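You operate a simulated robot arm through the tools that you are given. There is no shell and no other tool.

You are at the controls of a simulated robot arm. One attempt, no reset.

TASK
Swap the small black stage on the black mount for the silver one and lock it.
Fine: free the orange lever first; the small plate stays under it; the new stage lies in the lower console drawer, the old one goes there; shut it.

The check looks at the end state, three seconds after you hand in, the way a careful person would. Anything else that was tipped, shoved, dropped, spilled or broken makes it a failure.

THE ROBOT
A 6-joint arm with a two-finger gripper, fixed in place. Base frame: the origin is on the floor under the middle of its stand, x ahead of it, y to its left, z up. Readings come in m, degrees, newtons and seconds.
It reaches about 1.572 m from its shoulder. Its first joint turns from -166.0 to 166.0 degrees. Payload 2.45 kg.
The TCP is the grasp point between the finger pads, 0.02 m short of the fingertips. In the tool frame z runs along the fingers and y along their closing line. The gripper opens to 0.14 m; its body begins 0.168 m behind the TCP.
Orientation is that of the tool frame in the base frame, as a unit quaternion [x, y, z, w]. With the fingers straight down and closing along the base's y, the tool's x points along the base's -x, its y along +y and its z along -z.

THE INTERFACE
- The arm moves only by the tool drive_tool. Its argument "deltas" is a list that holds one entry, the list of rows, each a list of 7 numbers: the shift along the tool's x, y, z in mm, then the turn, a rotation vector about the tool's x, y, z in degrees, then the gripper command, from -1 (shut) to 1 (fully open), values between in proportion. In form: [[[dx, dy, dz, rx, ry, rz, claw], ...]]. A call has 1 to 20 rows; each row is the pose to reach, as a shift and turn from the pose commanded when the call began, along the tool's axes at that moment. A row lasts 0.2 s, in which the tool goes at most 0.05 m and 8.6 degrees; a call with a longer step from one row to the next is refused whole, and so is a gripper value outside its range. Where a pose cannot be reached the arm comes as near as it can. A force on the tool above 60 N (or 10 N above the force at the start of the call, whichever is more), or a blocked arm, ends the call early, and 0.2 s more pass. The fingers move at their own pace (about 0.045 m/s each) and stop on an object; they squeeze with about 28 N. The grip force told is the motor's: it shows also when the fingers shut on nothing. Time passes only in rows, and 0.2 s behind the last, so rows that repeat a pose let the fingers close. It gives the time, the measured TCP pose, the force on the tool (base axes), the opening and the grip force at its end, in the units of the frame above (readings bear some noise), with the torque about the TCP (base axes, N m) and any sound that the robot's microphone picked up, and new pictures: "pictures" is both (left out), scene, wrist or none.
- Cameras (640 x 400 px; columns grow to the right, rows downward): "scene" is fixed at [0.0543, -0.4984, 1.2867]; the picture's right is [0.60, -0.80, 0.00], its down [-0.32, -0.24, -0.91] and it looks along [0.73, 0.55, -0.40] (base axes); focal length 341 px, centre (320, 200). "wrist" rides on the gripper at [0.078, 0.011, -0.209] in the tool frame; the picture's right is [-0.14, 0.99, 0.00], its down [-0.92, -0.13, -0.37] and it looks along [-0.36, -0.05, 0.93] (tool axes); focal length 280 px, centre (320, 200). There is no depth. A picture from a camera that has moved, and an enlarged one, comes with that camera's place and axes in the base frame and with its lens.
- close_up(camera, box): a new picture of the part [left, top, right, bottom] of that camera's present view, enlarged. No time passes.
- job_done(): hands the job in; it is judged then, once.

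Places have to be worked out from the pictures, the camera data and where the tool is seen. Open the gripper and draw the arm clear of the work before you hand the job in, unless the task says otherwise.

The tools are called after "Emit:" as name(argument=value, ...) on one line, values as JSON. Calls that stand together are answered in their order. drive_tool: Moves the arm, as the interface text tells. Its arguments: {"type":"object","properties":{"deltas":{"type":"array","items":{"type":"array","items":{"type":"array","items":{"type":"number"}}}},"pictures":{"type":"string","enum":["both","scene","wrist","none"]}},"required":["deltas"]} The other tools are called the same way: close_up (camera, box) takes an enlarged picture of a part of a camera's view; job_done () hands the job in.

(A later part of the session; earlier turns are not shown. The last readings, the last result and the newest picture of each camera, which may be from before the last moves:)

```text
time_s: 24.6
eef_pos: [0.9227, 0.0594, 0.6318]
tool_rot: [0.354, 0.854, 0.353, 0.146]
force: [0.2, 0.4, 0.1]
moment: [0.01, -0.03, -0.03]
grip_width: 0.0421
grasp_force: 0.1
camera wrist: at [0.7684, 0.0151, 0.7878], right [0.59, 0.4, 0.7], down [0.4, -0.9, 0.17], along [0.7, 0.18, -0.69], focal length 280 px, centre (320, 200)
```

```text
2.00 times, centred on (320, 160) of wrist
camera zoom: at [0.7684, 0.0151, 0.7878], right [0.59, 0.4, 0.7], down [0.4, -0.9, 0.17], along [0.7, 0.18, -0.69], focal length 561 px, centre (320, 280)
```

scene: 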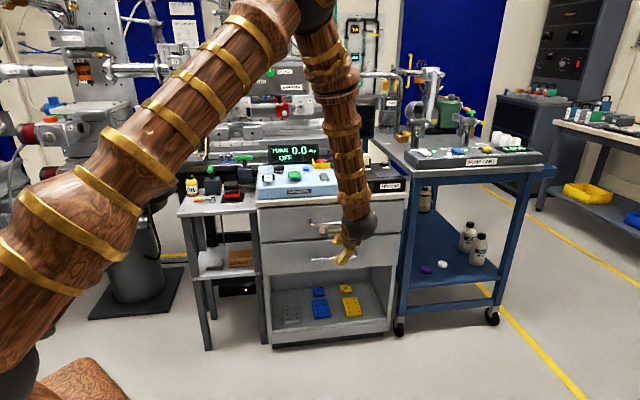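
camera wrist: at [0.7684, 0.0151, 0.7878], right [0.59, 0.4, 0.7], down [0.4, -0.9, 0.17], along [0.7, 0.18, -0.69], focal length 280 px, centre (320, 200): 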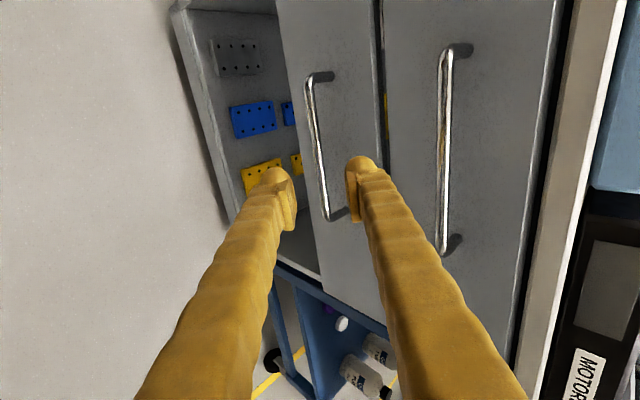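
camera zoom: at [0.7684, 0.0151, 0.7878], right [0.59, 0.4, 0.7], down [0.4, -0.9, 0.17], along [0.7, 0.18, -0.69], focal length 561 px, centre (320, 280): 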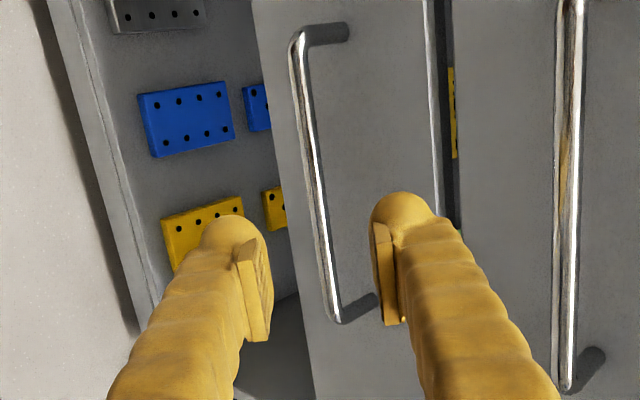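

Re-triangulating from this view, the bar lies right on the tool axis about 144 mm ahead. I'm advancing along the tool axis to put the bar between the fingers.

Emit:
drive_tool(deltas=[[[0, 0, 35, 0, 0, 0, -0.45], [0, 0, 70, 0, 0, 0, -0.45], [0, 0, 100, 0, 0, 0, -0.45], [0, 0, 120, 0, 0, 0, -0.45], [0, 0, 132, 0, 0, 0, -0.45], [0, 0, 132, 0, 0, 0, -0.45]]], pictures="both")

Emit:
close_up(camera="wrist", box=[240, 130, 400, 230])

Emit:
close_up(camera="scene", box=[280, 200, 400, 280])

```text
time_s: 26.0
eef_pos: [0.9886, 0.1249, 0.5388]
tool_rot: [0.354, 0.853, 0.353, 0.147]
force: [0.1, 0.3, 0.2]
moment: [0.03, 0.0, 0.0]
grip_width: 0.0387
grasp_force: 0.0
camera wrist: at [0.8342, 0.0807, 0.6934], right [0.59, 0.4, 0.7], down [0.4, -0.9, 0.17], along [0.7, 0.18, -0.69], focal length 280 px, centre (320, 200)
```

scene: 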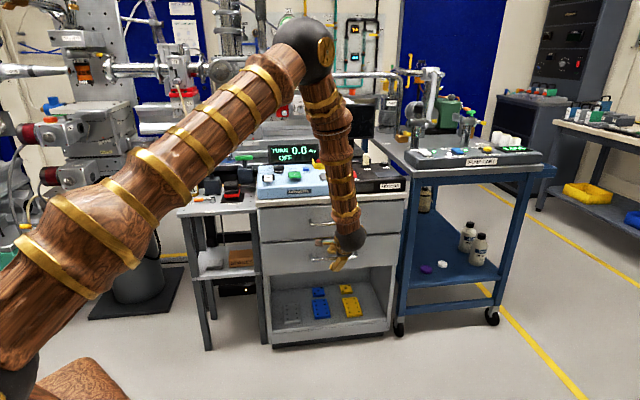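
wrist: 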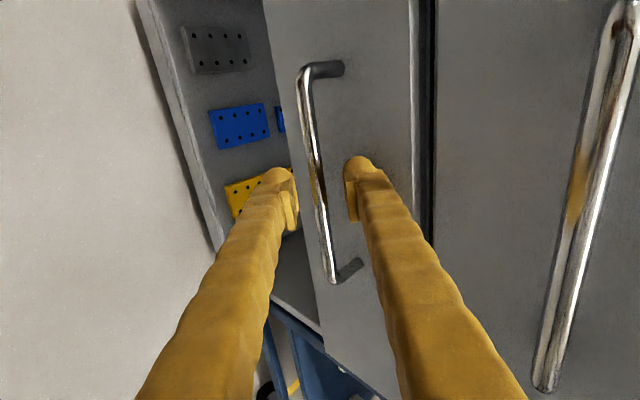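

```text
4.00 times, centred on (320, 180) of wrist
camera zoom: at [0.8342, 0.0807, 0.6934], right [0.59, 0.4, 0.7], down [0.4, -0.9, 0.17], along [0.7, 0.18, -0.69], focal length 1122 px, centre (320, 280)
```

zoom: 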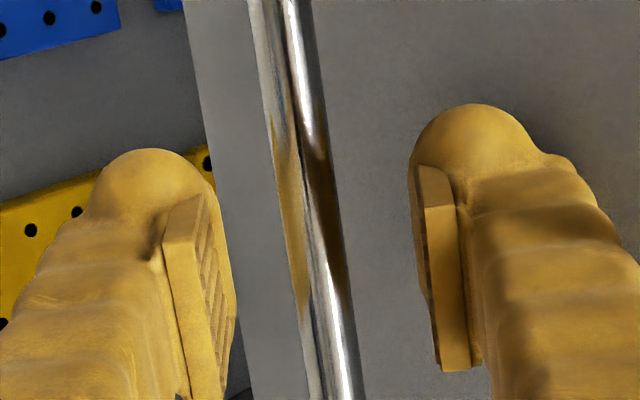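

```text
5.00 times, centred on (340, 240) of scene
camera zoom: at [0.0543, -0.4984, 1.2867], right [0.6, -0.8, 0.0], down [-0.32, -0.24, -0.91], along [0.73, 0.55, -0.4], focal length 1704 px, centre (220, 0)
```

zoom: 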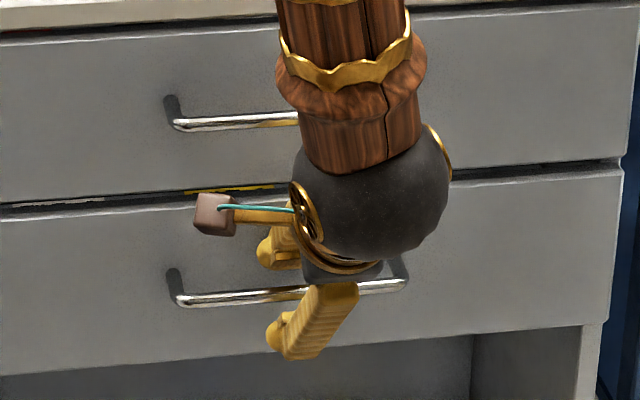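

The bar is squarely between the fingers with no contact yet. I'm closing the gripper on it.

Emit:
drive_tool(deltas=[[[0, 0, 0, 0, 0, 0, -1], [0, 0, 0, 0, 0, 0, -1], [0, 0, 0, 0, 0, 0, -1], [0, 0, 0, 0, 0, 0, -1]]], pictures="wrist")

```text
time_s: 27.0
eef_pos: [0.9892, 0.1262, 0.5382]
tool_rot: [0.352, 0.854, 0.353, 0.146]
force: [0.1, -1.9, 0.4]
moment: [-0.45, -0.43, 0.59]
grip_width: 0.0091
grasp_force: 36.8
camera wrist: at [0.8341, 0.0807, 0.6934], right [0.59, 0.4, 0.7], down [0.4, -0.9, 0.17], along [0.7, 0.18, -0.69], focal length 280 px, centre (320, 200)
```

wrist: 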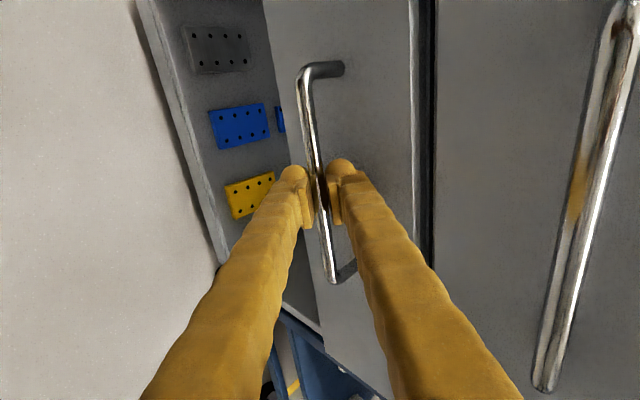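

I have the bar (9 mm, 37 N). I'm pulling the drawer straight out toward the front, 80 mm first, and watching the force.

Emit:
drive_tool(deltas=[[[0, -7, -7, 0, 0, 0, -1], [0, -17.5, -17.5, 0, 0, 0, -1], [0, -28, -28, 0, 0, 0, -1], [0, -42, -42, 0, 0, 0, -1], [0, -56.5, -56.5, 0, 0, 0, -1], [0, -56.5, -56.5, 0, 0, 0, -1]]], pictures="both")

```text
time_s: 28.4
eef_pos: [0.9328, 0.0692, 0.5376]
tool_rot: [0.352, 0.854, 0.353, 0.146]
force: [-2.1, 0.0, -2.3]
moment: [-0.44, -0.43, 0.56]
grip_width: 0.0081
grasp_force: 36.3
camera wrist: at [0.7773, 0.0238, 0.6926], right [0.59, 0.4, 0.7], down [0.4, -0.9, 0.17], along [0.7, 0.18, -0.69], focal length 280 px, centre (320, 200)
```

scene: 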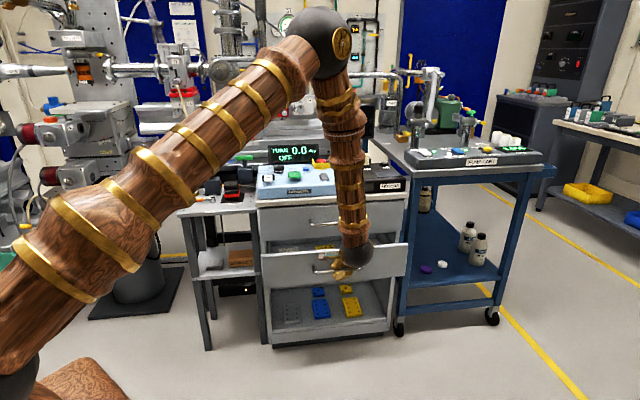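
wrist: 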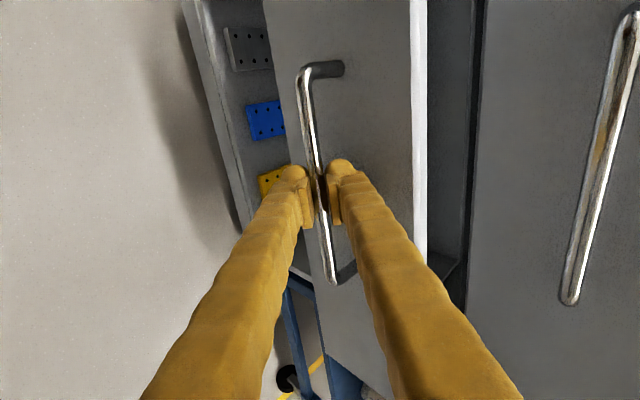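

The drawer slides out smoothly with little force. I'm pulling further in gentle steps.

Emit:
drive_tool(deltas=[[[0, -7, -7, 0, 0, 0, -1], [0, -17.5, -17.5, 0, 0, 0, -1], [0, -28, -28, 0, 0, 0, -1], [0, -40, -40, 0, 0, 0, -1], [0, -52, -52, 0, 0, 0, -1], [0, -64, -64, 0, 0, 0, -1], [0, -76, -76, 0, 0, 0, -1], [0, -85, -85, 0, 0, 0, -1], [0, -85, -85, 0, 0, 0, -1]]], pictures="both")

```text
time_s: 30.4
eef_pos: [0.8468, -0.0178, 0.5373]
tool_rot: [0.354, 0.854, 0.353, 0.146]
force: [2.5, -4.7, -28.5]
moment: [-0.47, -0.43, 0.5]
grip_width: 0.0081
grasp_force: 36.0
camera wrist: at [0.6923, -0.0612, 0.6927], right [0.59, 0.4, 0.7], down [0.4, -0.9, 0.17], along [0.7, 0.18, -0.69], focal length 280 px, centre (320, 200)
```

scene: 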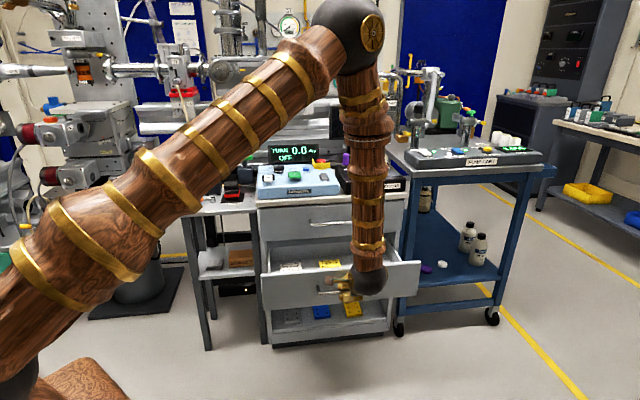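
wrist: 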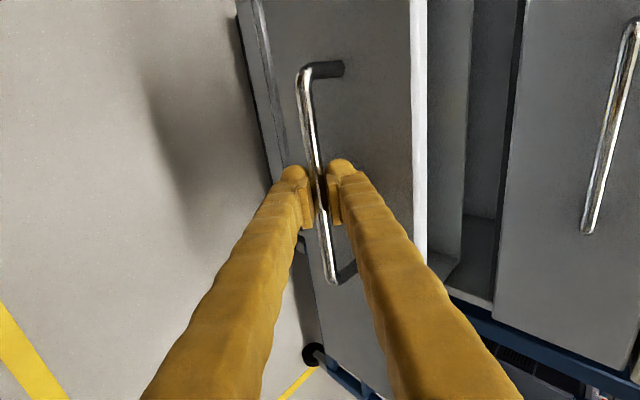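

Emit:
close_up(camera="scene", box=[250, 230, 430, 330])

Emit:
close_up(camera="wrist", box=[390, 0, 550, 320])

```text
3.56 times, centred on (340, 280) of scene
camera zoom: at [0.0543, -0.4984, 1.2867], right [0.6, -0.8, 0.0], down [-0.32, -0.24, -0.91], along [0.73, 0.55, -0.4], focal length 1212 px, centre (249, -84)
```

zoom: 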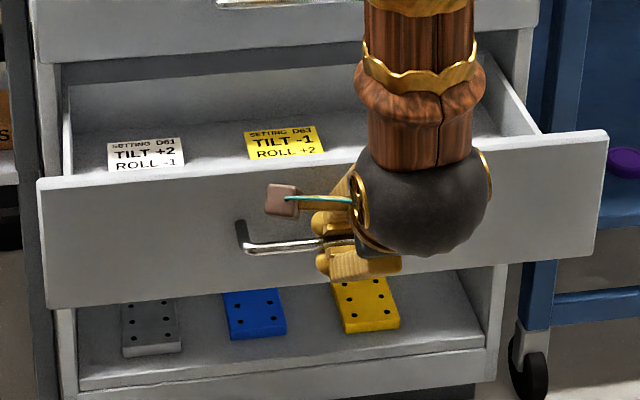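

```text
1.25 times, centred on (470, 160) of wrist
camera zoom: at [0.6923, -0.0612, 0.6927], right [0.59, 0.4, 0.7], down [0.4, -0.9, 0.17], along [0.7, 0.18, -0.69], focal length 350 px, centre (132, 250)
```

zoom: 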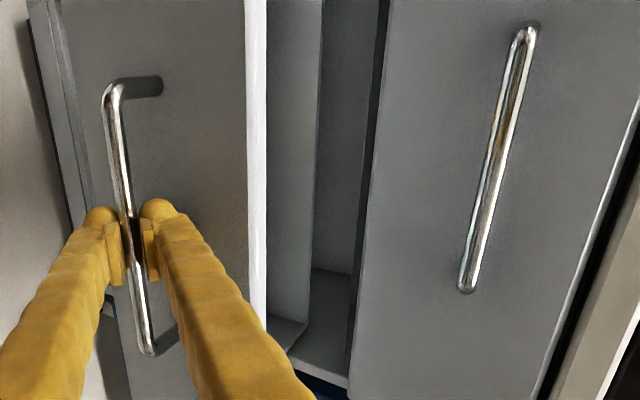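

The open drawer shows setting cards inside; the silver stage must be closer to the front, hidden behind the drawer front. A downward load of 28 N is showing, so I'm easing down 2 mm while pulling another 50 mm.

Emit:
drive_tool(deltas=[[[0, -1.4, 1.4, 0, 0, 0, -1], [0, -10, -7, 0, 0, 0, -1], [0, -19, -16, 0, 0, 0, -1], [0, -28, -25, 0, 0, 0, -1], [0, -36.8, -33.9, 0, 0, 0, -1], [0, -36.8, -33.9, 0, 0, 0, -1]]], pictures="scene")

```text
time_s: 31.8
eef_pos: [0.8123, -0.0513, 0.5368]
tool_rot: [0.353, 0.854, 0.354, 0.146]
force: [28.1, 21.2, 9.8]
moment: [-0.21, -0.41, 0.31]
grip_width: 0.0082
grasp_force: 35.4
```

scene: 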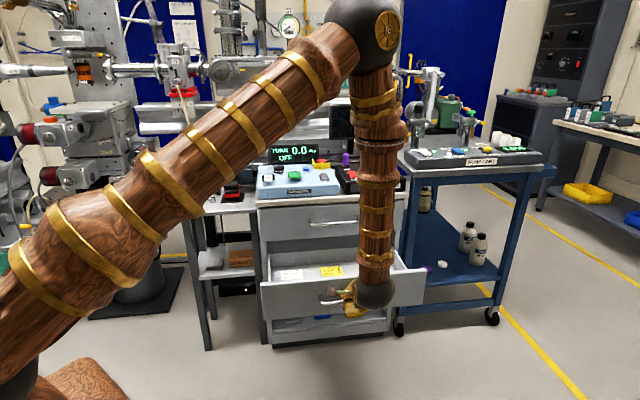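

The drawer is at its stop, about 0.25 m open. I'm releasing the handle and backing off along the tool axis.

Emit:
drive_tool(deltas=[[[0, 1, 1, 0, 0, 0, -0.4], [0, 1, 1, 0, 0, 0, -0.4], [0, 1, 1, 0, 0, 0, -0.4], [0, 1, -25, 0, 0, 0, -0.4], [0, 1, -60, 0, 0, 0, -0.4], [0, 1, -100, 0, 0, 0, -0.4]]], pictures="both")

```text
time_s: 33.2
eef_pos: [0.7631, -0.1002, 0.6067]
tool_rot: [0.353, 0.854, 0.355, 0.146]
force: [0.0, -0.2, 0.0]
moment: [-0.02, -0.02, -0.01]
grip_width: 0.0418
grasp_force: 0.0
camera wrist: at [0.6085, -0.1449, 0.7621], right [0.59, 0.4, 0.7], down [0.4, -0.9, 0.17], along [0.7, 0.18, -0.69], focal length 280 px, centre (320, 200)
```

scene: 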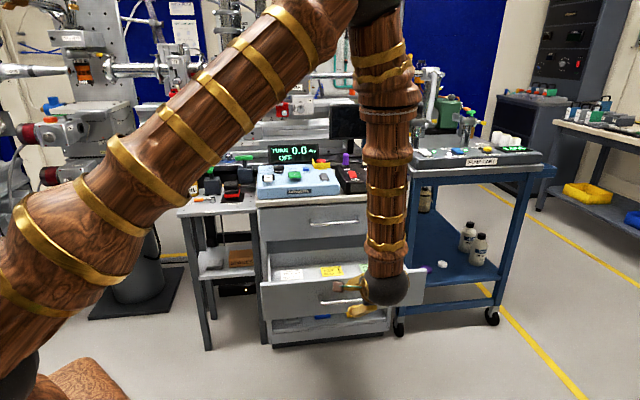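
wrist: 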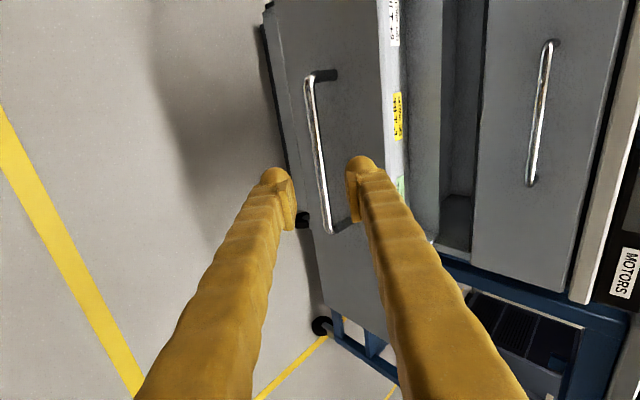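

The drawer stays open. I'm raising the arm, returning the tool to vertical, and then moving over to look down into the drawer.

Emit:
drive_tool(deltas=[[[0, 30, -30, 6.4, 0, 0, -0.2], [0, 60, -61, 12.8, 0, 0, 0], [0, 91, -91, 19.3, 0, 0, 0], [0, 121, -122, 25.7, 0, 0, 0], [0, 151, -152, 32.1, 0, 0, 0], [0, 182, -183, 38.6, 0, 0, 0], [0, 212, -213, 45, 0, 0, 0]]], pictures="none")

Emit:
drive_tool(deltas=[[[12, 38, 0, 0, 0, 0, 0], [24, 75, 0, 0, 0, 0, 0], [36, 112, 0, 0, 0, 0, 0], [48, 149, 0, 0, 0, 0, 0], [60, 187, 0, 0, 0, 0, 0], [73, 224, 0, 0, 0, 0, 0], [73, 224, 0, 0, 0, 0, 0]]], pictures="both")

```text
time_s: 34.8
eef_pos: [0.7621, -0.102, 0.9088]
tool_rot: [0.381, 0.924, -0.001, -0.001]
force: [-1.1, -0.2, -0.4]
moment: [0.01, 0.02, 0.01]
grip_width: 0.07
grasp_force: 0.0
```

```text
time_s: 36.4
eef_pos: [0.868, 0.1087, 0.9082]
tool_rot: [0.383, 0.924, 0.0, 0.001]
force: [-0.7, 0.1, 1.2]
moment: [-0.02, 0.0, -0.01]
grip_width: 0.0702
grasp_force: 0.2
camera wrist: at [0.8211, 0.1706, 1.1165], right [0.8, 0.6, 0.0], down [0.56, -0.74, 0.37], along [0.22, -0.29, -0.93], focal length 280 px, centre (320, 200)
```

scene: 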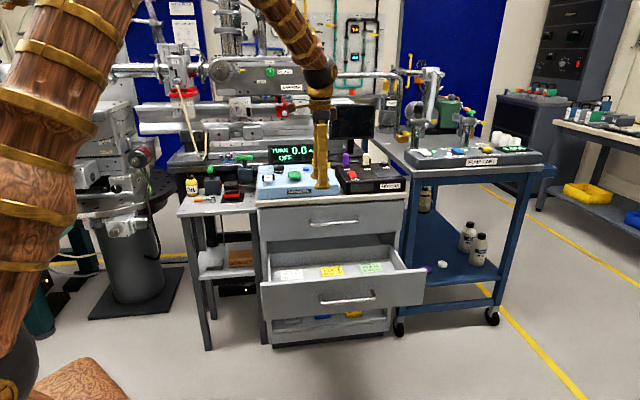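
wrist: 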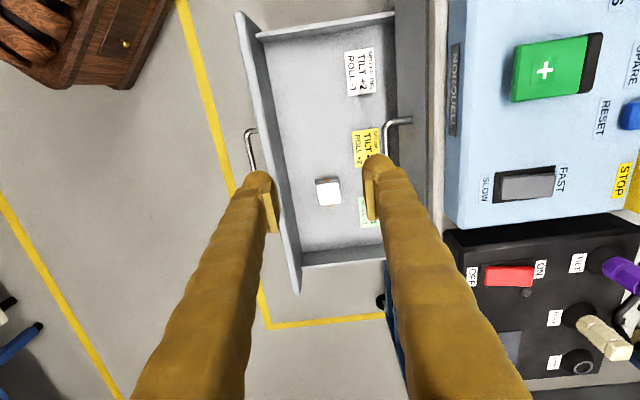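

Emit:
close_up(camera="wrist", box=[290, 160, 370, 220])

Emit:
close_up(camera="wrist", box=[230, 0, 440, 300])

Emit:
close_up(camera="scene", box=[250, 240, 430, 340])

```text
6.67 times, centred on (330, 190) of wrist
camera zoom: at [0.8211, 0.1706, 1.1165], right [0.8, 0.6, 0.0], down [0.56, -0.74, 0.37], along [0.22, -0.29, -0.93], focal length 1869 px, centre (253, 267)
```

zoom: 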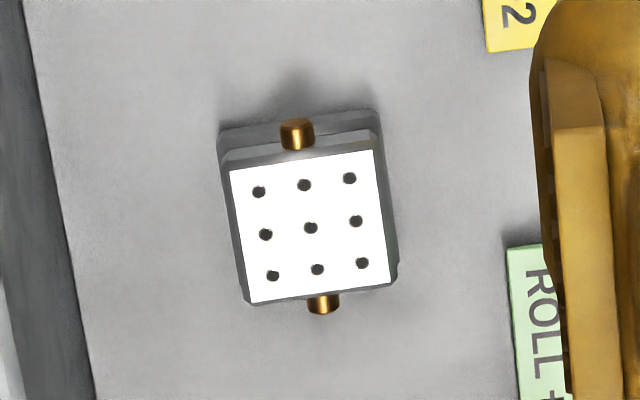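

```text
1.33 times, centred on (335, 150) of wrist
camera zoom: at [0.8211, 0.1706, 1.1165], right [0.8, 0.6, 0.0], down [0.56, -0.74, 0.37], along [0.22, -0.29, -0.93], focal length 374 px, centre (300, 267)
```

zoom: 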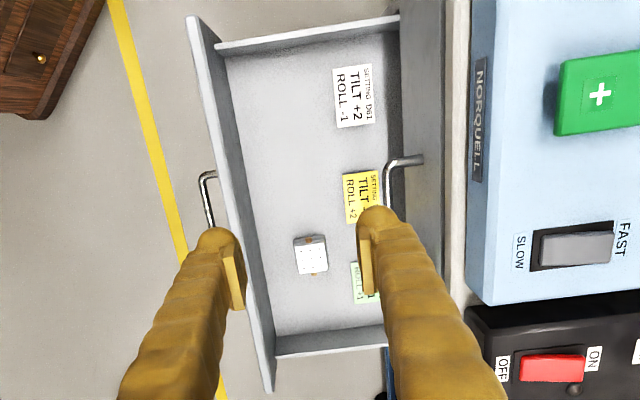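

```text
3.56 times, centred on (340, 290) of scene
camera zoom: at [0.0543, -0.4984, 1.2867], right [0.6, -0.8, 0.0], down [-0.32, -0.24, -0.91], along [0.73, 0.55, -0.4], focal length 1212 px, centre (249, -120)
```

zoom: 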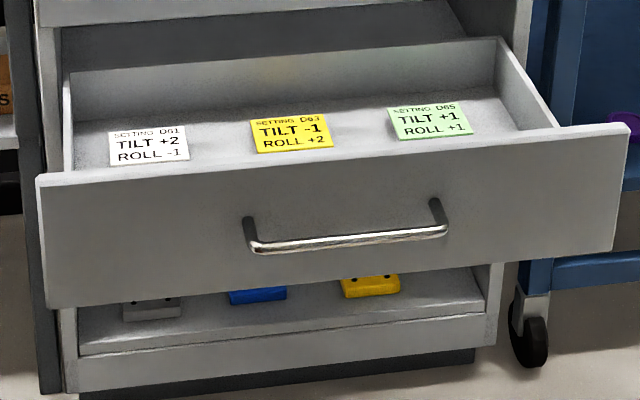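

The silver stage sits in the front part of the drawer near (0.97, 0.00), same shape and orientation as the black one (gold knobs left-right), with free floor to its left. Next I'm going above the mount to prepare gripping the black stage by its front and back faces.

Emit:
drive_tool(deltas=[[[0, 0, -42, 0, 0, 0, 0], [35, 36, -42, 0, 0, 0, 0], [70, 71, -42, 0, 0, 0, 0.1], [105, 107, -42, 0, 0, 0, 0.2], [140, 143, -42, 0, 0, 0, 0.2], [176, 179, -42, 0, 0, 0, 0.2], [211, 215, -42, 0, 0, 0, 0.2], [246, 250, -42, 0, 0, 0, 0.2], [281, 286, -42, 0, 0, 0, 0.2], [316, 322, -42, 0, 0, 0, 0.2], [316, 322, -42, 0, 0, 0, 0.2]]], pictures="both")

Emit:
close_up(camera="wrist", box=[230, 100, 410, 260])

```text
refused: row 2 steps farther than a row can; nothing moved
```

```text
2.50 times, centred on (320, 180) of wrist
camera zoom: at [0.8211, 0.1706, 1.1165], right [0.8, 0.6, 0.0], down [0.56, -0.74, 0.37], along [0.22, -0.29, -0.93], focal length 701 px, centre (320, 250)
```

zoom: 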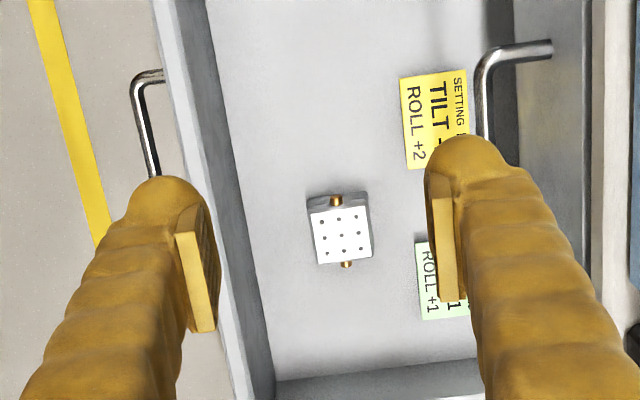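

The step was slightly over 50 mm, so nothing moved. I'm re-sending it with smaller steps.

Emit:
drive_tool(deltas=[[[0, 0, -42, 0, 0, 0, 0], [29, 29.3, -42, 0, 0, 0, 0], [58, 58.6, -42, 0, 0, 0, 0], [87, 88, -42, 0, 0, 0, 0.1], [115, 117, -42, 0, 0, 0, 0.2], [144, 146, -42, 0, 0, 0, 0.2], [173, 176, -42, 0, 0, 0, 0.2], [201, 205, -42, 0, 0, 0, 0.2], [230, 234, -42, 0, 0, 0, 0.2], [259, 264, -42, 0, 0, 0, 0.2], [288, 293, -42, 0, 0, 0, 0.2], [316, 322, -42, 0, 0, 0, 0.2], [316, 322, -42, 0, 0, 0, 0.2]]], pictures="both")

Emit:
close_up(camera="wrist", box=[220, 90, 420, 250])

```text
time_s: 39.2
eef_pos: [0.8712, 0.5599, 0.9493]
tool_rot: [0.383, 0.924, 0.0, 0.0]
force: [0.4, 0.0, 0.4]
moment: [-0.03, 0.02, -0.03]
grip_width: 0.0841
grasp_force: 0.1
camera wrist: at [0.8243, 0.6228, 1.1582], right [0.8, 0.6, 0.0], down [0.56, -0.74, 0.37], along [0.22, -0.29, -0.93], focal length 280 px, centre (320, 200)
```

scene: 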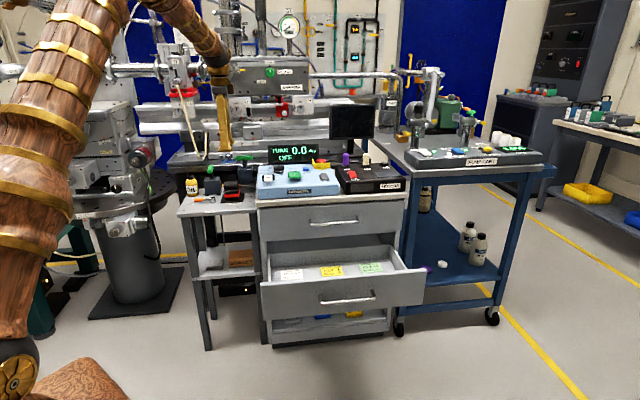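
wrist: 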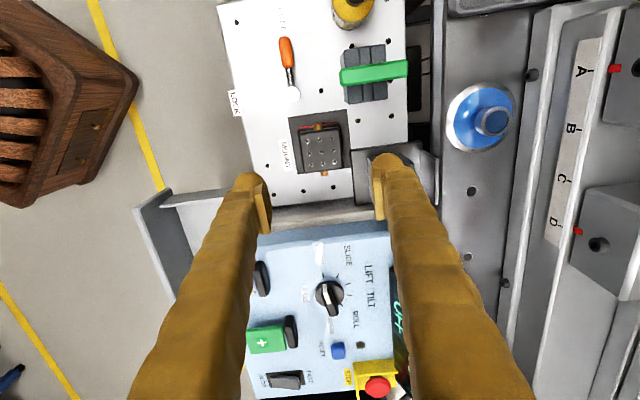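

```text
2.50 times, centred on (320, 170) of wrist
camera zoom: at [0.8243, 0.6228, 1.1582], right [0.8, 0.6, 0.0], down [0.56, -0.74, 0.37], along [0.22, -0.29, -0.93], focal length 701 px, centre (320, 275)
```

zoom: 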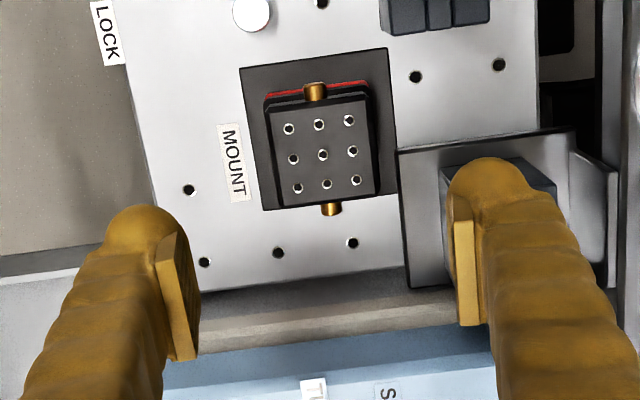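

The triangulated stage center is (0.8716, 0.561), top at about 0.788. Blocks sit close behind it, so a front-back grip is cramped. The left and right sides are free, so I'll grip across the gold side knobs, turning the tool 90° so its closing line runs left-right.

Emit:
drive_tool(deltas=[[[0, 0, 0, 0, 0, -7.5, 0.3], [0, 0, 0, 0, 0, -15, 0.4], [0, 0, 0, 0, 0, -22.5, 0.5], [0, 0, 0, 0, 0, -30, 0.57], [0, 0, 0, 0, 0, -37.5, 0.57], [0, 0, 0, 0, 0, -45, 0.57], [0, 0, 0, 0, 0, -52.5, 0.57], [0, 0, 0, 0, 0, -60, 0.57], [0, 0, 0, 0, 0, -67.5, 0.57], [0, 0, 0, 0, 0, -75, 0.57], [0, 0, 0, 0, 0, -82.5, 0.57], [0, 0, 0, 0, 0, -90, 0.57], [0, 0, 40, 0, 0, -90, 0.57], [0, 0, 75, 0, 0, -90, 0.57], [0, 0, 75, 0, 0, -90, 0.57]]], pictures="both")

Emit:
close_up(camera="wrist", box=[240, 130, 400, 230])

Emit:
close_up(camera="scene", box=[180, 130, 276, 190])

```text
time_s: 42.4
eef_pos: [0.8723, 0.5589, 0.8739]
tool_rot: [-0.384, 0.924, 0.0, 0.0]
force: [-0.3, -0.5, -0.4]
moment: [0.01, 0.01, 0.03]
grip_width: 0.1101
grasp_force: 0.2
camera wrist: at [0.8089, 0.512, 1.0827], right [-0.6, 0.8, 0.0], down [0.74, 0.56, 0.37], along [0.29, 0.22, -0.93], focal length 280 px, centre (320, 200)
```

scene: 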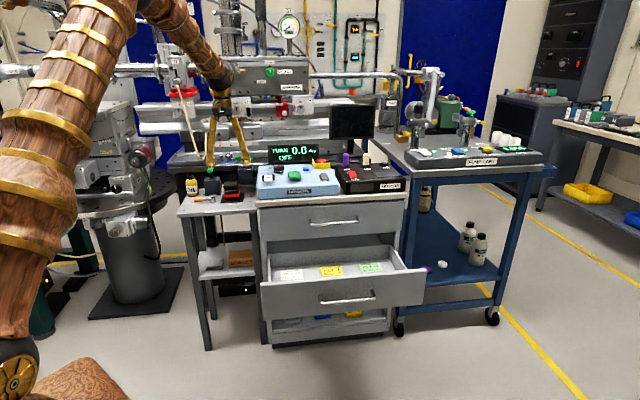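
wrist: 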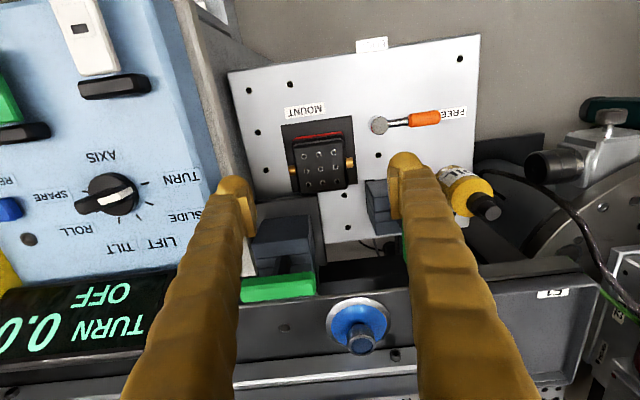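

```text
4.00 times, centred on (320, 180) of wrist
camera zoom: at [0.8089, 0.512, 1.0827], right [-0.6, 0.8, 0.0], down [0.74, 0.56, 0.37], along [0.29, 0.22, -0.93], focal length 1122 px, centre (320, 280)
```

zoom: 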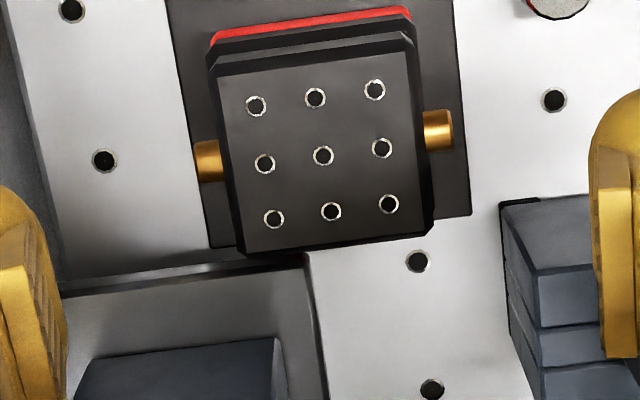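

```text
6.67 times, centred on (228, 160) of scene
camera zoom: at [0.0543, -0.4984, 1.2867], right [0.6, -0.8, 0.0], down [-0.32, -0.24, -0.91], along [0.73, 0.55, -0.4], focal length 2272 px, centre (933, 467)
```

zoom: 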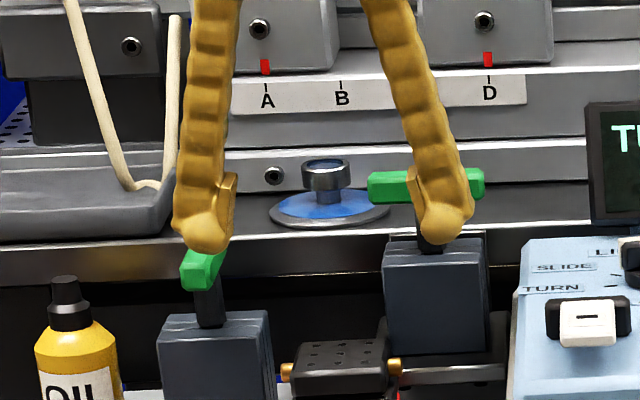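

The tool axis projects right onto the stage's center and the knob axis (z≈0.781) is aligned with the fingers. I'm descending straight down to the knob height.

Emit:
drive_tool(deltas=[[[0, 0, 30, 0, 0, 0, 0.57], [0, 0, 55, 0, 0, 0, 0.57], [0, 0, 75, 0, 0, 0, 0.57], [0, 0, 87, 0, 0, 0, 0.57], [0, 0, 93, 0, 0, 0, 0.57], [0, 0, 93, 0, 0, 0, 0.4], [0, 0, 93, 0, 0, 0, 0.4]]], pictures="both")

Emit:
close_up(camera="wrist", box=[220, 130, 420, 255])

Emit:
close_up(camera="scene", box=[180, 140, 276, 200])

```text
time_s: 44.0
eef_pos: [0.8729, 0.5589, 0.7809]
tool_rot: [-0.382, 0.924, -0.001, 0.0]
force: [-0.4, -0.2, 0.4]
moment: [0.0, 0.03, -0.03]
grip_width: 0.0978
grasp_force: 0.1
camera wrist: at [0.809, 0.5113, 0.9903], right [-0.6, 0.8, 0.0], down [0.74, 0.56, 0.37], along [0.29, 0.22, -0.93], focal length 280 px, centre (320, 200)
```

scene: 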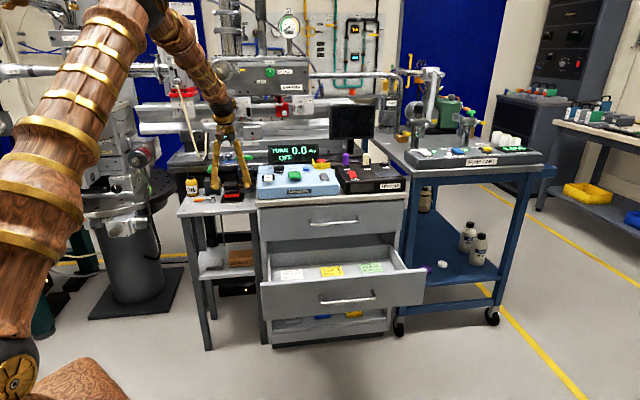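
wrist: 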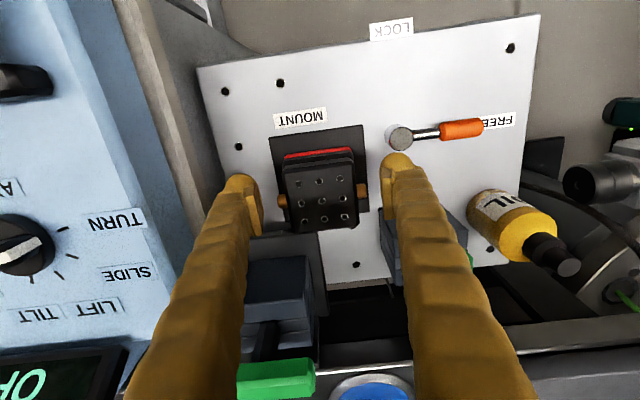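

```text
3.20 times, centred on (320, 192) of wrist
camera zoom: at [0.809, 0.5113, 0.9903], right [-0.6, 0.8, 0.0], down [0.74, 0.56, 0.37], along [0.29, 0.22, -0.93], focal length 897 px, centre (320, 224)
```

zoom: 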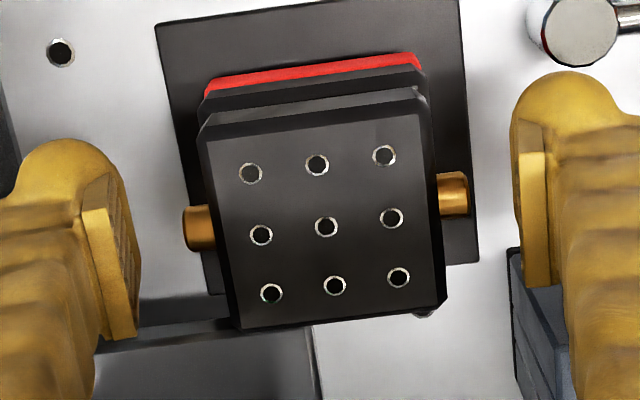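

```text
6.67 times, centred on (228, 170) of scene
camera zoom: at [0.0543, -0.4984, 1.2867], right [0.6, -0.8, 0.0], down [-0.32, -0.24, -0.91], along [0.73, 0.55, -0.4], focal length 2272 px, centre (933, 400)
```

zoom: 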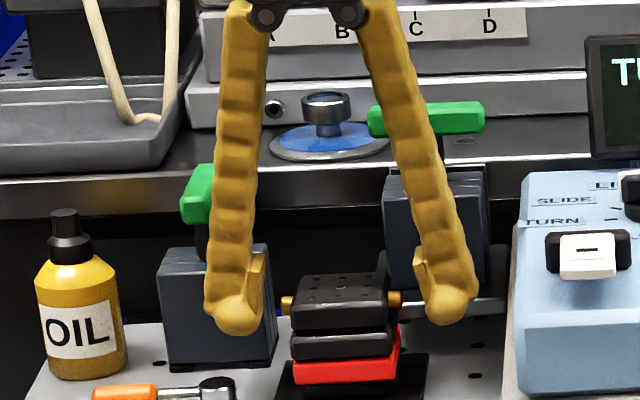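

The knobs line up with the pads; the tool is about 1.5 mm off to the right. I'm correcting that and closing on the knobs.

Emit:
drive_tool(deltas=[[[0, 1.5, 0, 0, 0, 0, 0.3], [0, 1.5, 0, 0, 0, 0, 0.1], [0, 1.5, 0, 0, 0, 0, -0.2], [0, 1.5, 0, 0, 0, 0, -1], [0, 1.5, 0, 0, 0, 0, -1], [0, 1.5, 0, 0, 0, 0, -1], [0, 1.5, 0, 0, 0, 0, -1]]], pictures="wrist")

Emit:
close_up(camera="wrist", box=[220, 130, 420, 255])

```text
time_s: 45.6
eef_pos: [0.871, 0.5606, 0.7823]
tool_rot: [-0.382, 0.924, 0.0, 0.0]
force: [1.5, -3.1, 5.2]
moment: [-0.07, -0.03, -0.02]
grip_width: 0.0549
grasp_force: 28.1
camera wrist: at [0.8081, 0.5124, 0.9907], right [-0.6, 0.8, 0.0], down [0.74, 0.56, 0.37], along [0.29, 0.22, -0.93], focal length 280 px, centre (320, 200)
```

wrist: 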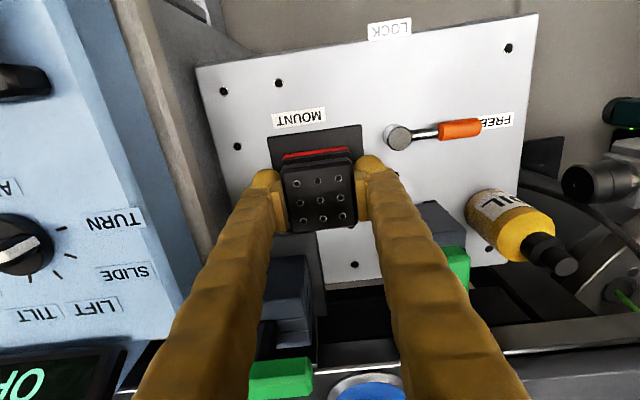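

```text
3.20 times, centred on (320, 192) of wrist
camera zoom: at [0.8081, 0.5124, 0.9907], right [-0.6, 0.8, 0.0], down [0.74, 0.56, 0.37], along [0.29, 0.22, -0.93], focal length 897 px, centre (320, 224)
```

zoom: 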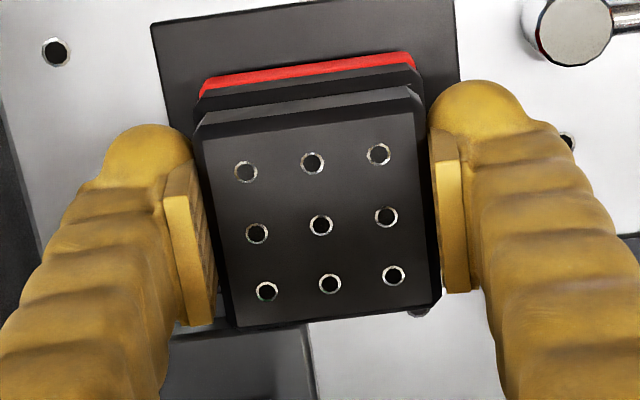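

The knobs offered no resistance and the pads hold the stage body itself at 55 mm with 28 N. I'm lifting slowly, first 20 mm, to see that only the black stage comes up and the red plate stays.

Emit:
drive_tool(deltas=[[[0, 0, -3, 0, 0, 0, -1], [0, 0, -8, 0, 0, 0, -1], [0, 0, -14, 0, 0, 0, -1], [0, 0, -20, 0, 0, 0, -1], [0, 0, -20, 0, 0, 0, -1]]], pictures="both")

Emit:
close_up(camera="scene", box=[180, 140, 276, 200])

Emit:
close_up(camera="wrist", box=[220, 110, 420, 235])

```text
time_s: 46.8
eef_pos: [0.8708, 0.5612, 0.8005]
tool_rot: [-0.384, 0.924, 0.0, 0.0]
force: [-0.2, -0.5, -3.3]
moment: [-0.01, -0.02, 0.0]
grip_width: 0.055
grasp_force: 28.0
camera wrist: at [0.808, 0.5129, 1.0106], right [-0.6, 0.8, 0.0], down [0.74, 0.56, 0.37], along [0.29, 0.22, -0.93], focal length 280 px, centre (320, 200)
```

scene: 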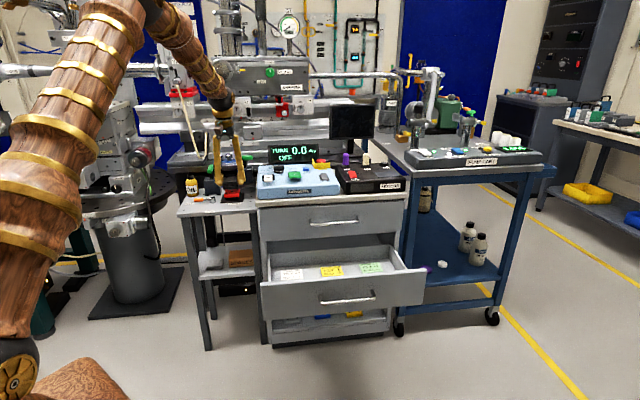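
wrist: 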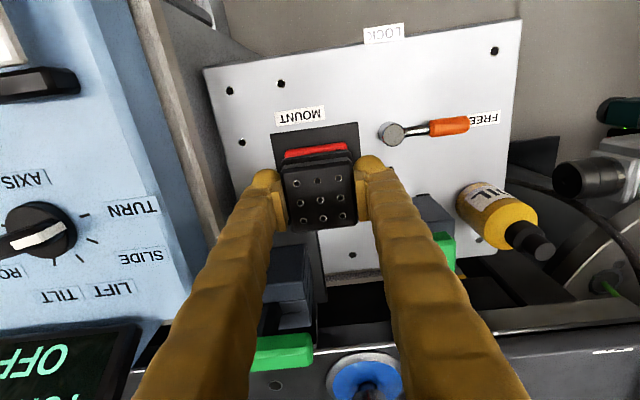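

```text
6.67 times, centred on (228, 170) of scene
camera zoom: at [0.0543, -0.4984, 1.2867], right [0.6, -0.8, 0.0], down [-0.32, -0.24, -0.91], along [0.73, 0.55, -0.4], focal length 2272 px, centre (933, 400)
```

zoom: 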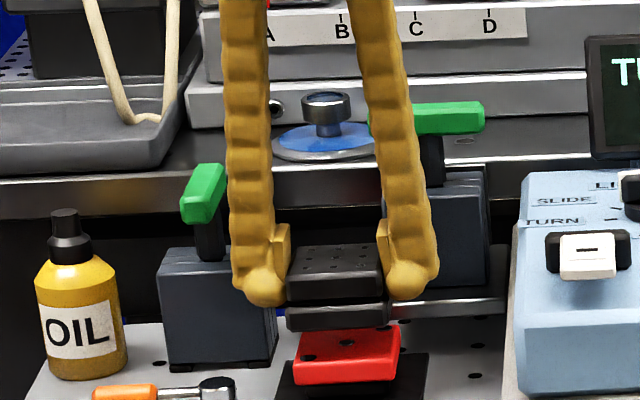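

```text
3.20 times, centred on (320, 172) of wrist
camera zoom: at [0.808, 0.5129, 1.0106], right [-0.6, 0.8, 0.0], down [0.74, 0.56, 0.37], along [0.29, 0.22, -0.93], focal length 897 px, centre (320, 288)
```

zoom: 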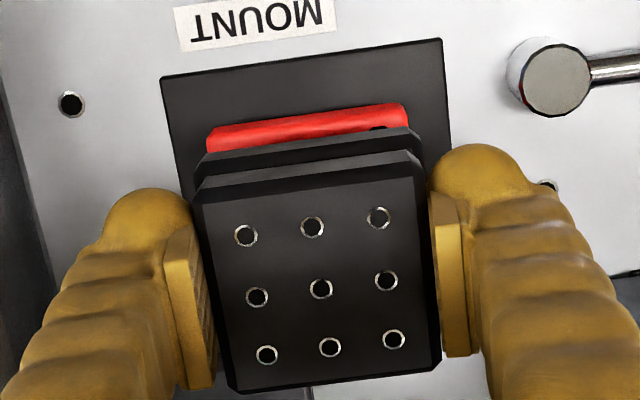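

Only the black stage came up; the red plate stayed on the mount. I'm lifting to a safe height and carrying the stage to above the open drawer, to the left of the silver one.

Emit:
drive_tool(deltas=[[[0, 0, -25, 0, 0, 0, -1], [0, 0, -55, 0, 0, 0, -1], [0, 0, -90, 0, 0, 0, -1], [0, 0, -125, 0, 0, 0, -1], [0, 0, -150, 0, 0, 0, -1], [0, 0, -150, 0, 0, 0, -1]]], pictures="wrist")

Emit:
drive_tool(deltas=[[[14, -13.5, 0, 0, 0, 0, -1], [40, -39, 0, 0, 0, 0, -1], [70, -68.5, 0, 0, 0, 0, -1], [100, -98, 0, 0, 0, 0, -1], [130, -127, 0, 0, 0, 0, -1], [160, -156.5, 0, 0, 0, 0, -1], [190, -186, 0, 0, 0, 0, -1], [220, -215, 0, 0, 0, 0, -1], [250, -244.5, 0, 0, 0, 0, -1], [280, -274, 0, 0, 0, 0, -1], [306, -299.5, 0, 0, 0, 0, -1], [324, -317, 0, 0, 0, 0, -1], [332, -325, 0, 0, 0, 0, -1], [332, -325, 0, 0, 0, 0, -1]]], pictures="both")

```text
time_s: 48.2
eef_pos: [0.872, 0.5612, 0.952]
tool_rot: [-0.382, 0.924, 0.0, 0.0]
force: [1.3, 0.4, -1.8]
moment: [0.02, 0.0, -0.01]
grip_width: 0.0549
grasp_force: 28.2
camera wrist: at [0.8084, 0.5128, 1.1607], right [-0.6, 0.8, 0.0], down [0.74, 0.56, 0.37], along [0.29, 0.22, -0.93], focal length 280 px, centre (320, 200)
```

wrist: 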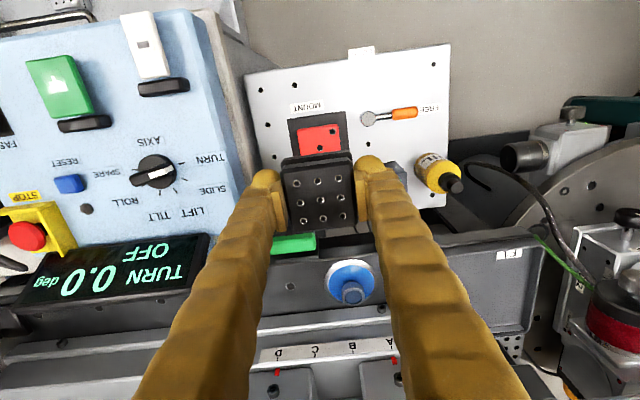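

```text
time_s: 51.2
eef_pos: [0.8659, 0.0974, 0.9533]
tool_rot: [-0.384, 0.923, 0.0, 0.0]
force: [-0.4, 0.4, -2.1]
moment: [0.0, 0.02, 0.02]
grip_width: 0.0549
grasp_force: 28.0
camera wrist: at [0.8036, 0.0485, 1.1608], right [-0.6, 0.8, 0.0], down [0.74, 0.56, 0.37], along [0.29, 0.22, -0.93], focal length 280 px, centre (320, 200)
```

scene: 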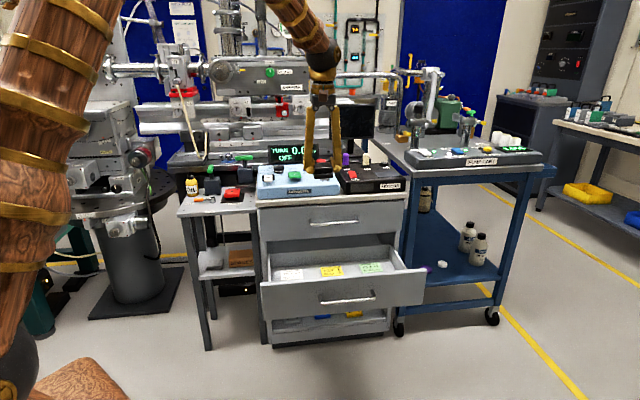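
wrist: 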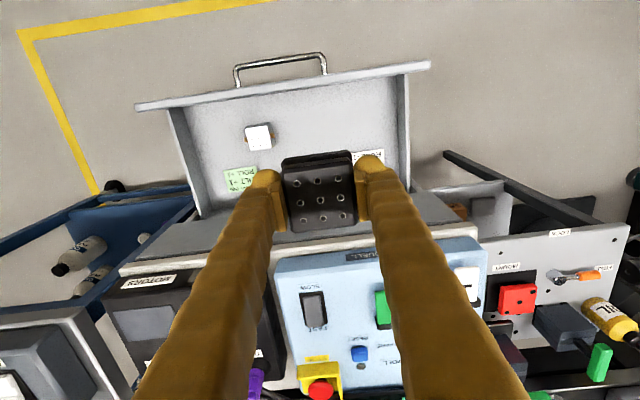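

Emit:
close_up(camera="wrist", box=[220, 110, 300, 160])

Emit:
close_up(camera="wrist", box=[120, 40, 440, 240])

Emit:
close_up(camera="scene", box=[180, 150, 276, 210])

```text
8.00 times, centred on (260, 135) of wrist
camera zoom: at [0.8036, 0.0485, 1.1608], right [-0.6, 0.8, 0.0], down [0.74, 0.56, 0.37], along [0.29, 0.22, -0.93], focal length 2243 px, centre (800, 720)
```

zoom: 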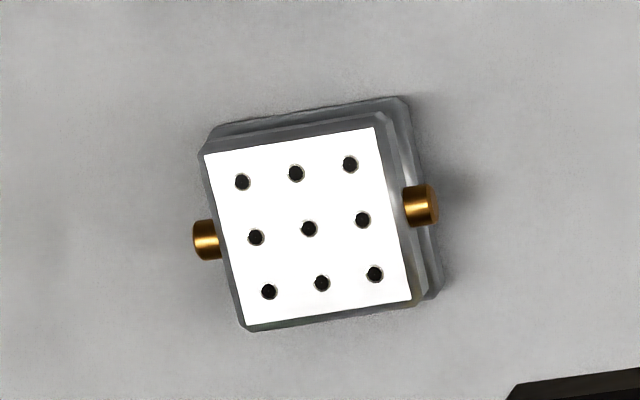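

```text
2.00 times, centred on (280, 140) of wrist
camera zoom: at [0.8036, 0.0485, 1.1608], right [-0.6, 0.8, 0.0], down [0.74, 0.56, 0.37], along [0.29, 0.22, -0.93], focal length 561 px, centre (400, 320)
```

zoom: 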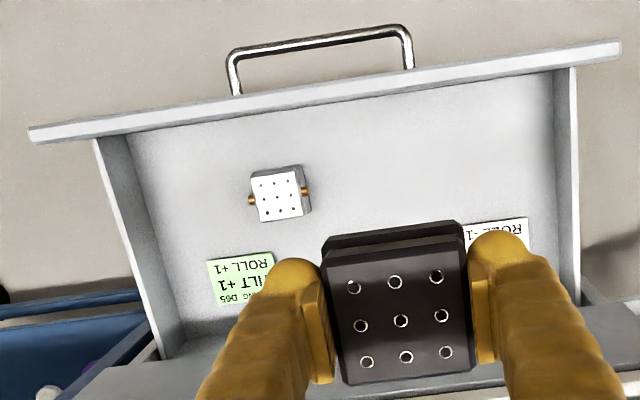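

```text
6.67 times, centred on (228, 180) of scene
camera zoom: at [0.0543, -0.4984, 1.2867], right [0.6, -0.8, 0.0], down [-0.32, -0.24, -0.91], along [0.73, 0.55, -0.4], focal length 2272 px, centre (933, 333)
```

zoom: 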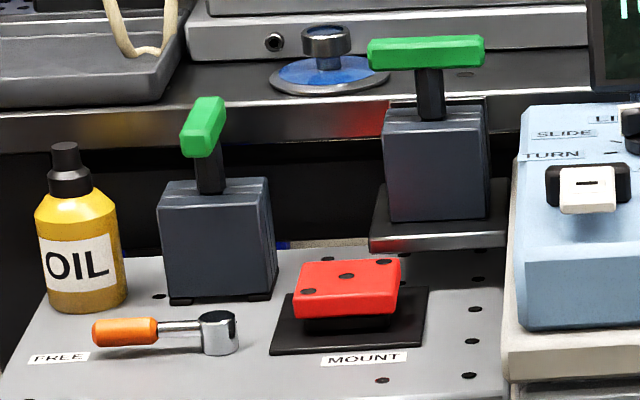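

The silver stage triangulates to about (0.978, -0.003) with its top near z = 0.487. The free spot below the black stage is clear of cards and walls. I'm lowering the black stage into the drawer, stopping a few cm above the floor.

Emit:
drive_tool(deltas=[[[0, 0, 20, 0, 0, 0, -1], [0, 0, 60, 0, 0, 0, -1], [0, 0, 105, 0, 0, 0, -1], [0, 0, 150, 0, 0, 0, -1], [0, 0, 195, 0, 0, 0, -1], [0, 0, 240, 0, 0, 0, -1], [0, 0, 285, 0, 0, 0, -1], [0, 0, 330, 0, 0, 0, -1], [0, 0, 370, 0, 0, 0, -1], [0, 0, 400, 0, 0, 0, -1], [0, 0, 418, 0, 0, 0, -1], [0, 0, 425, 0, 0, 0, -1], [0, 0, 425, 0, 0, 0, -1]]], pictures="both")

```text
time_s: 54.0
eef_pos: [0.8663, 0.0966, 0.5261]
tool_rot: [-0.383, 0.924, 0.0, 0.0]
force: [-0.5, 0.0, -3.0]
moment: [0.02, 0.01, 0.0]
grip_width: 0.055
grasp_force: 28.3
camera wrist: at [0.803, 0.0472, 0.735], right [-0.6, 0.8, 0.0], down [0.74, 0.56, 0.37], along [0.29, 0.22, -0.93], focal length 280 px, centre (320, 200)
```

scene: 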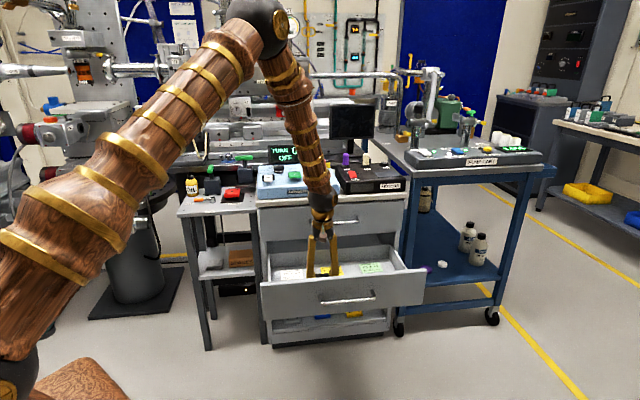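
wrist: 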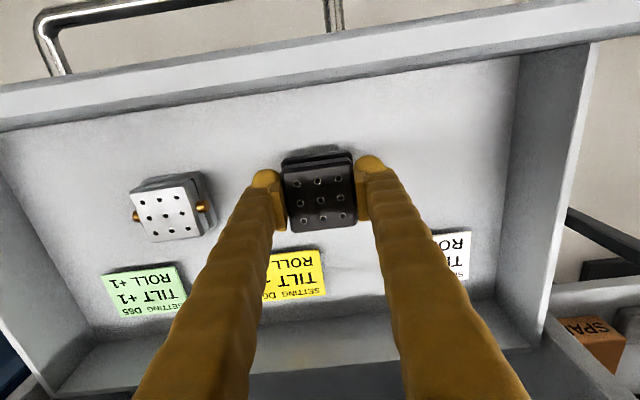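

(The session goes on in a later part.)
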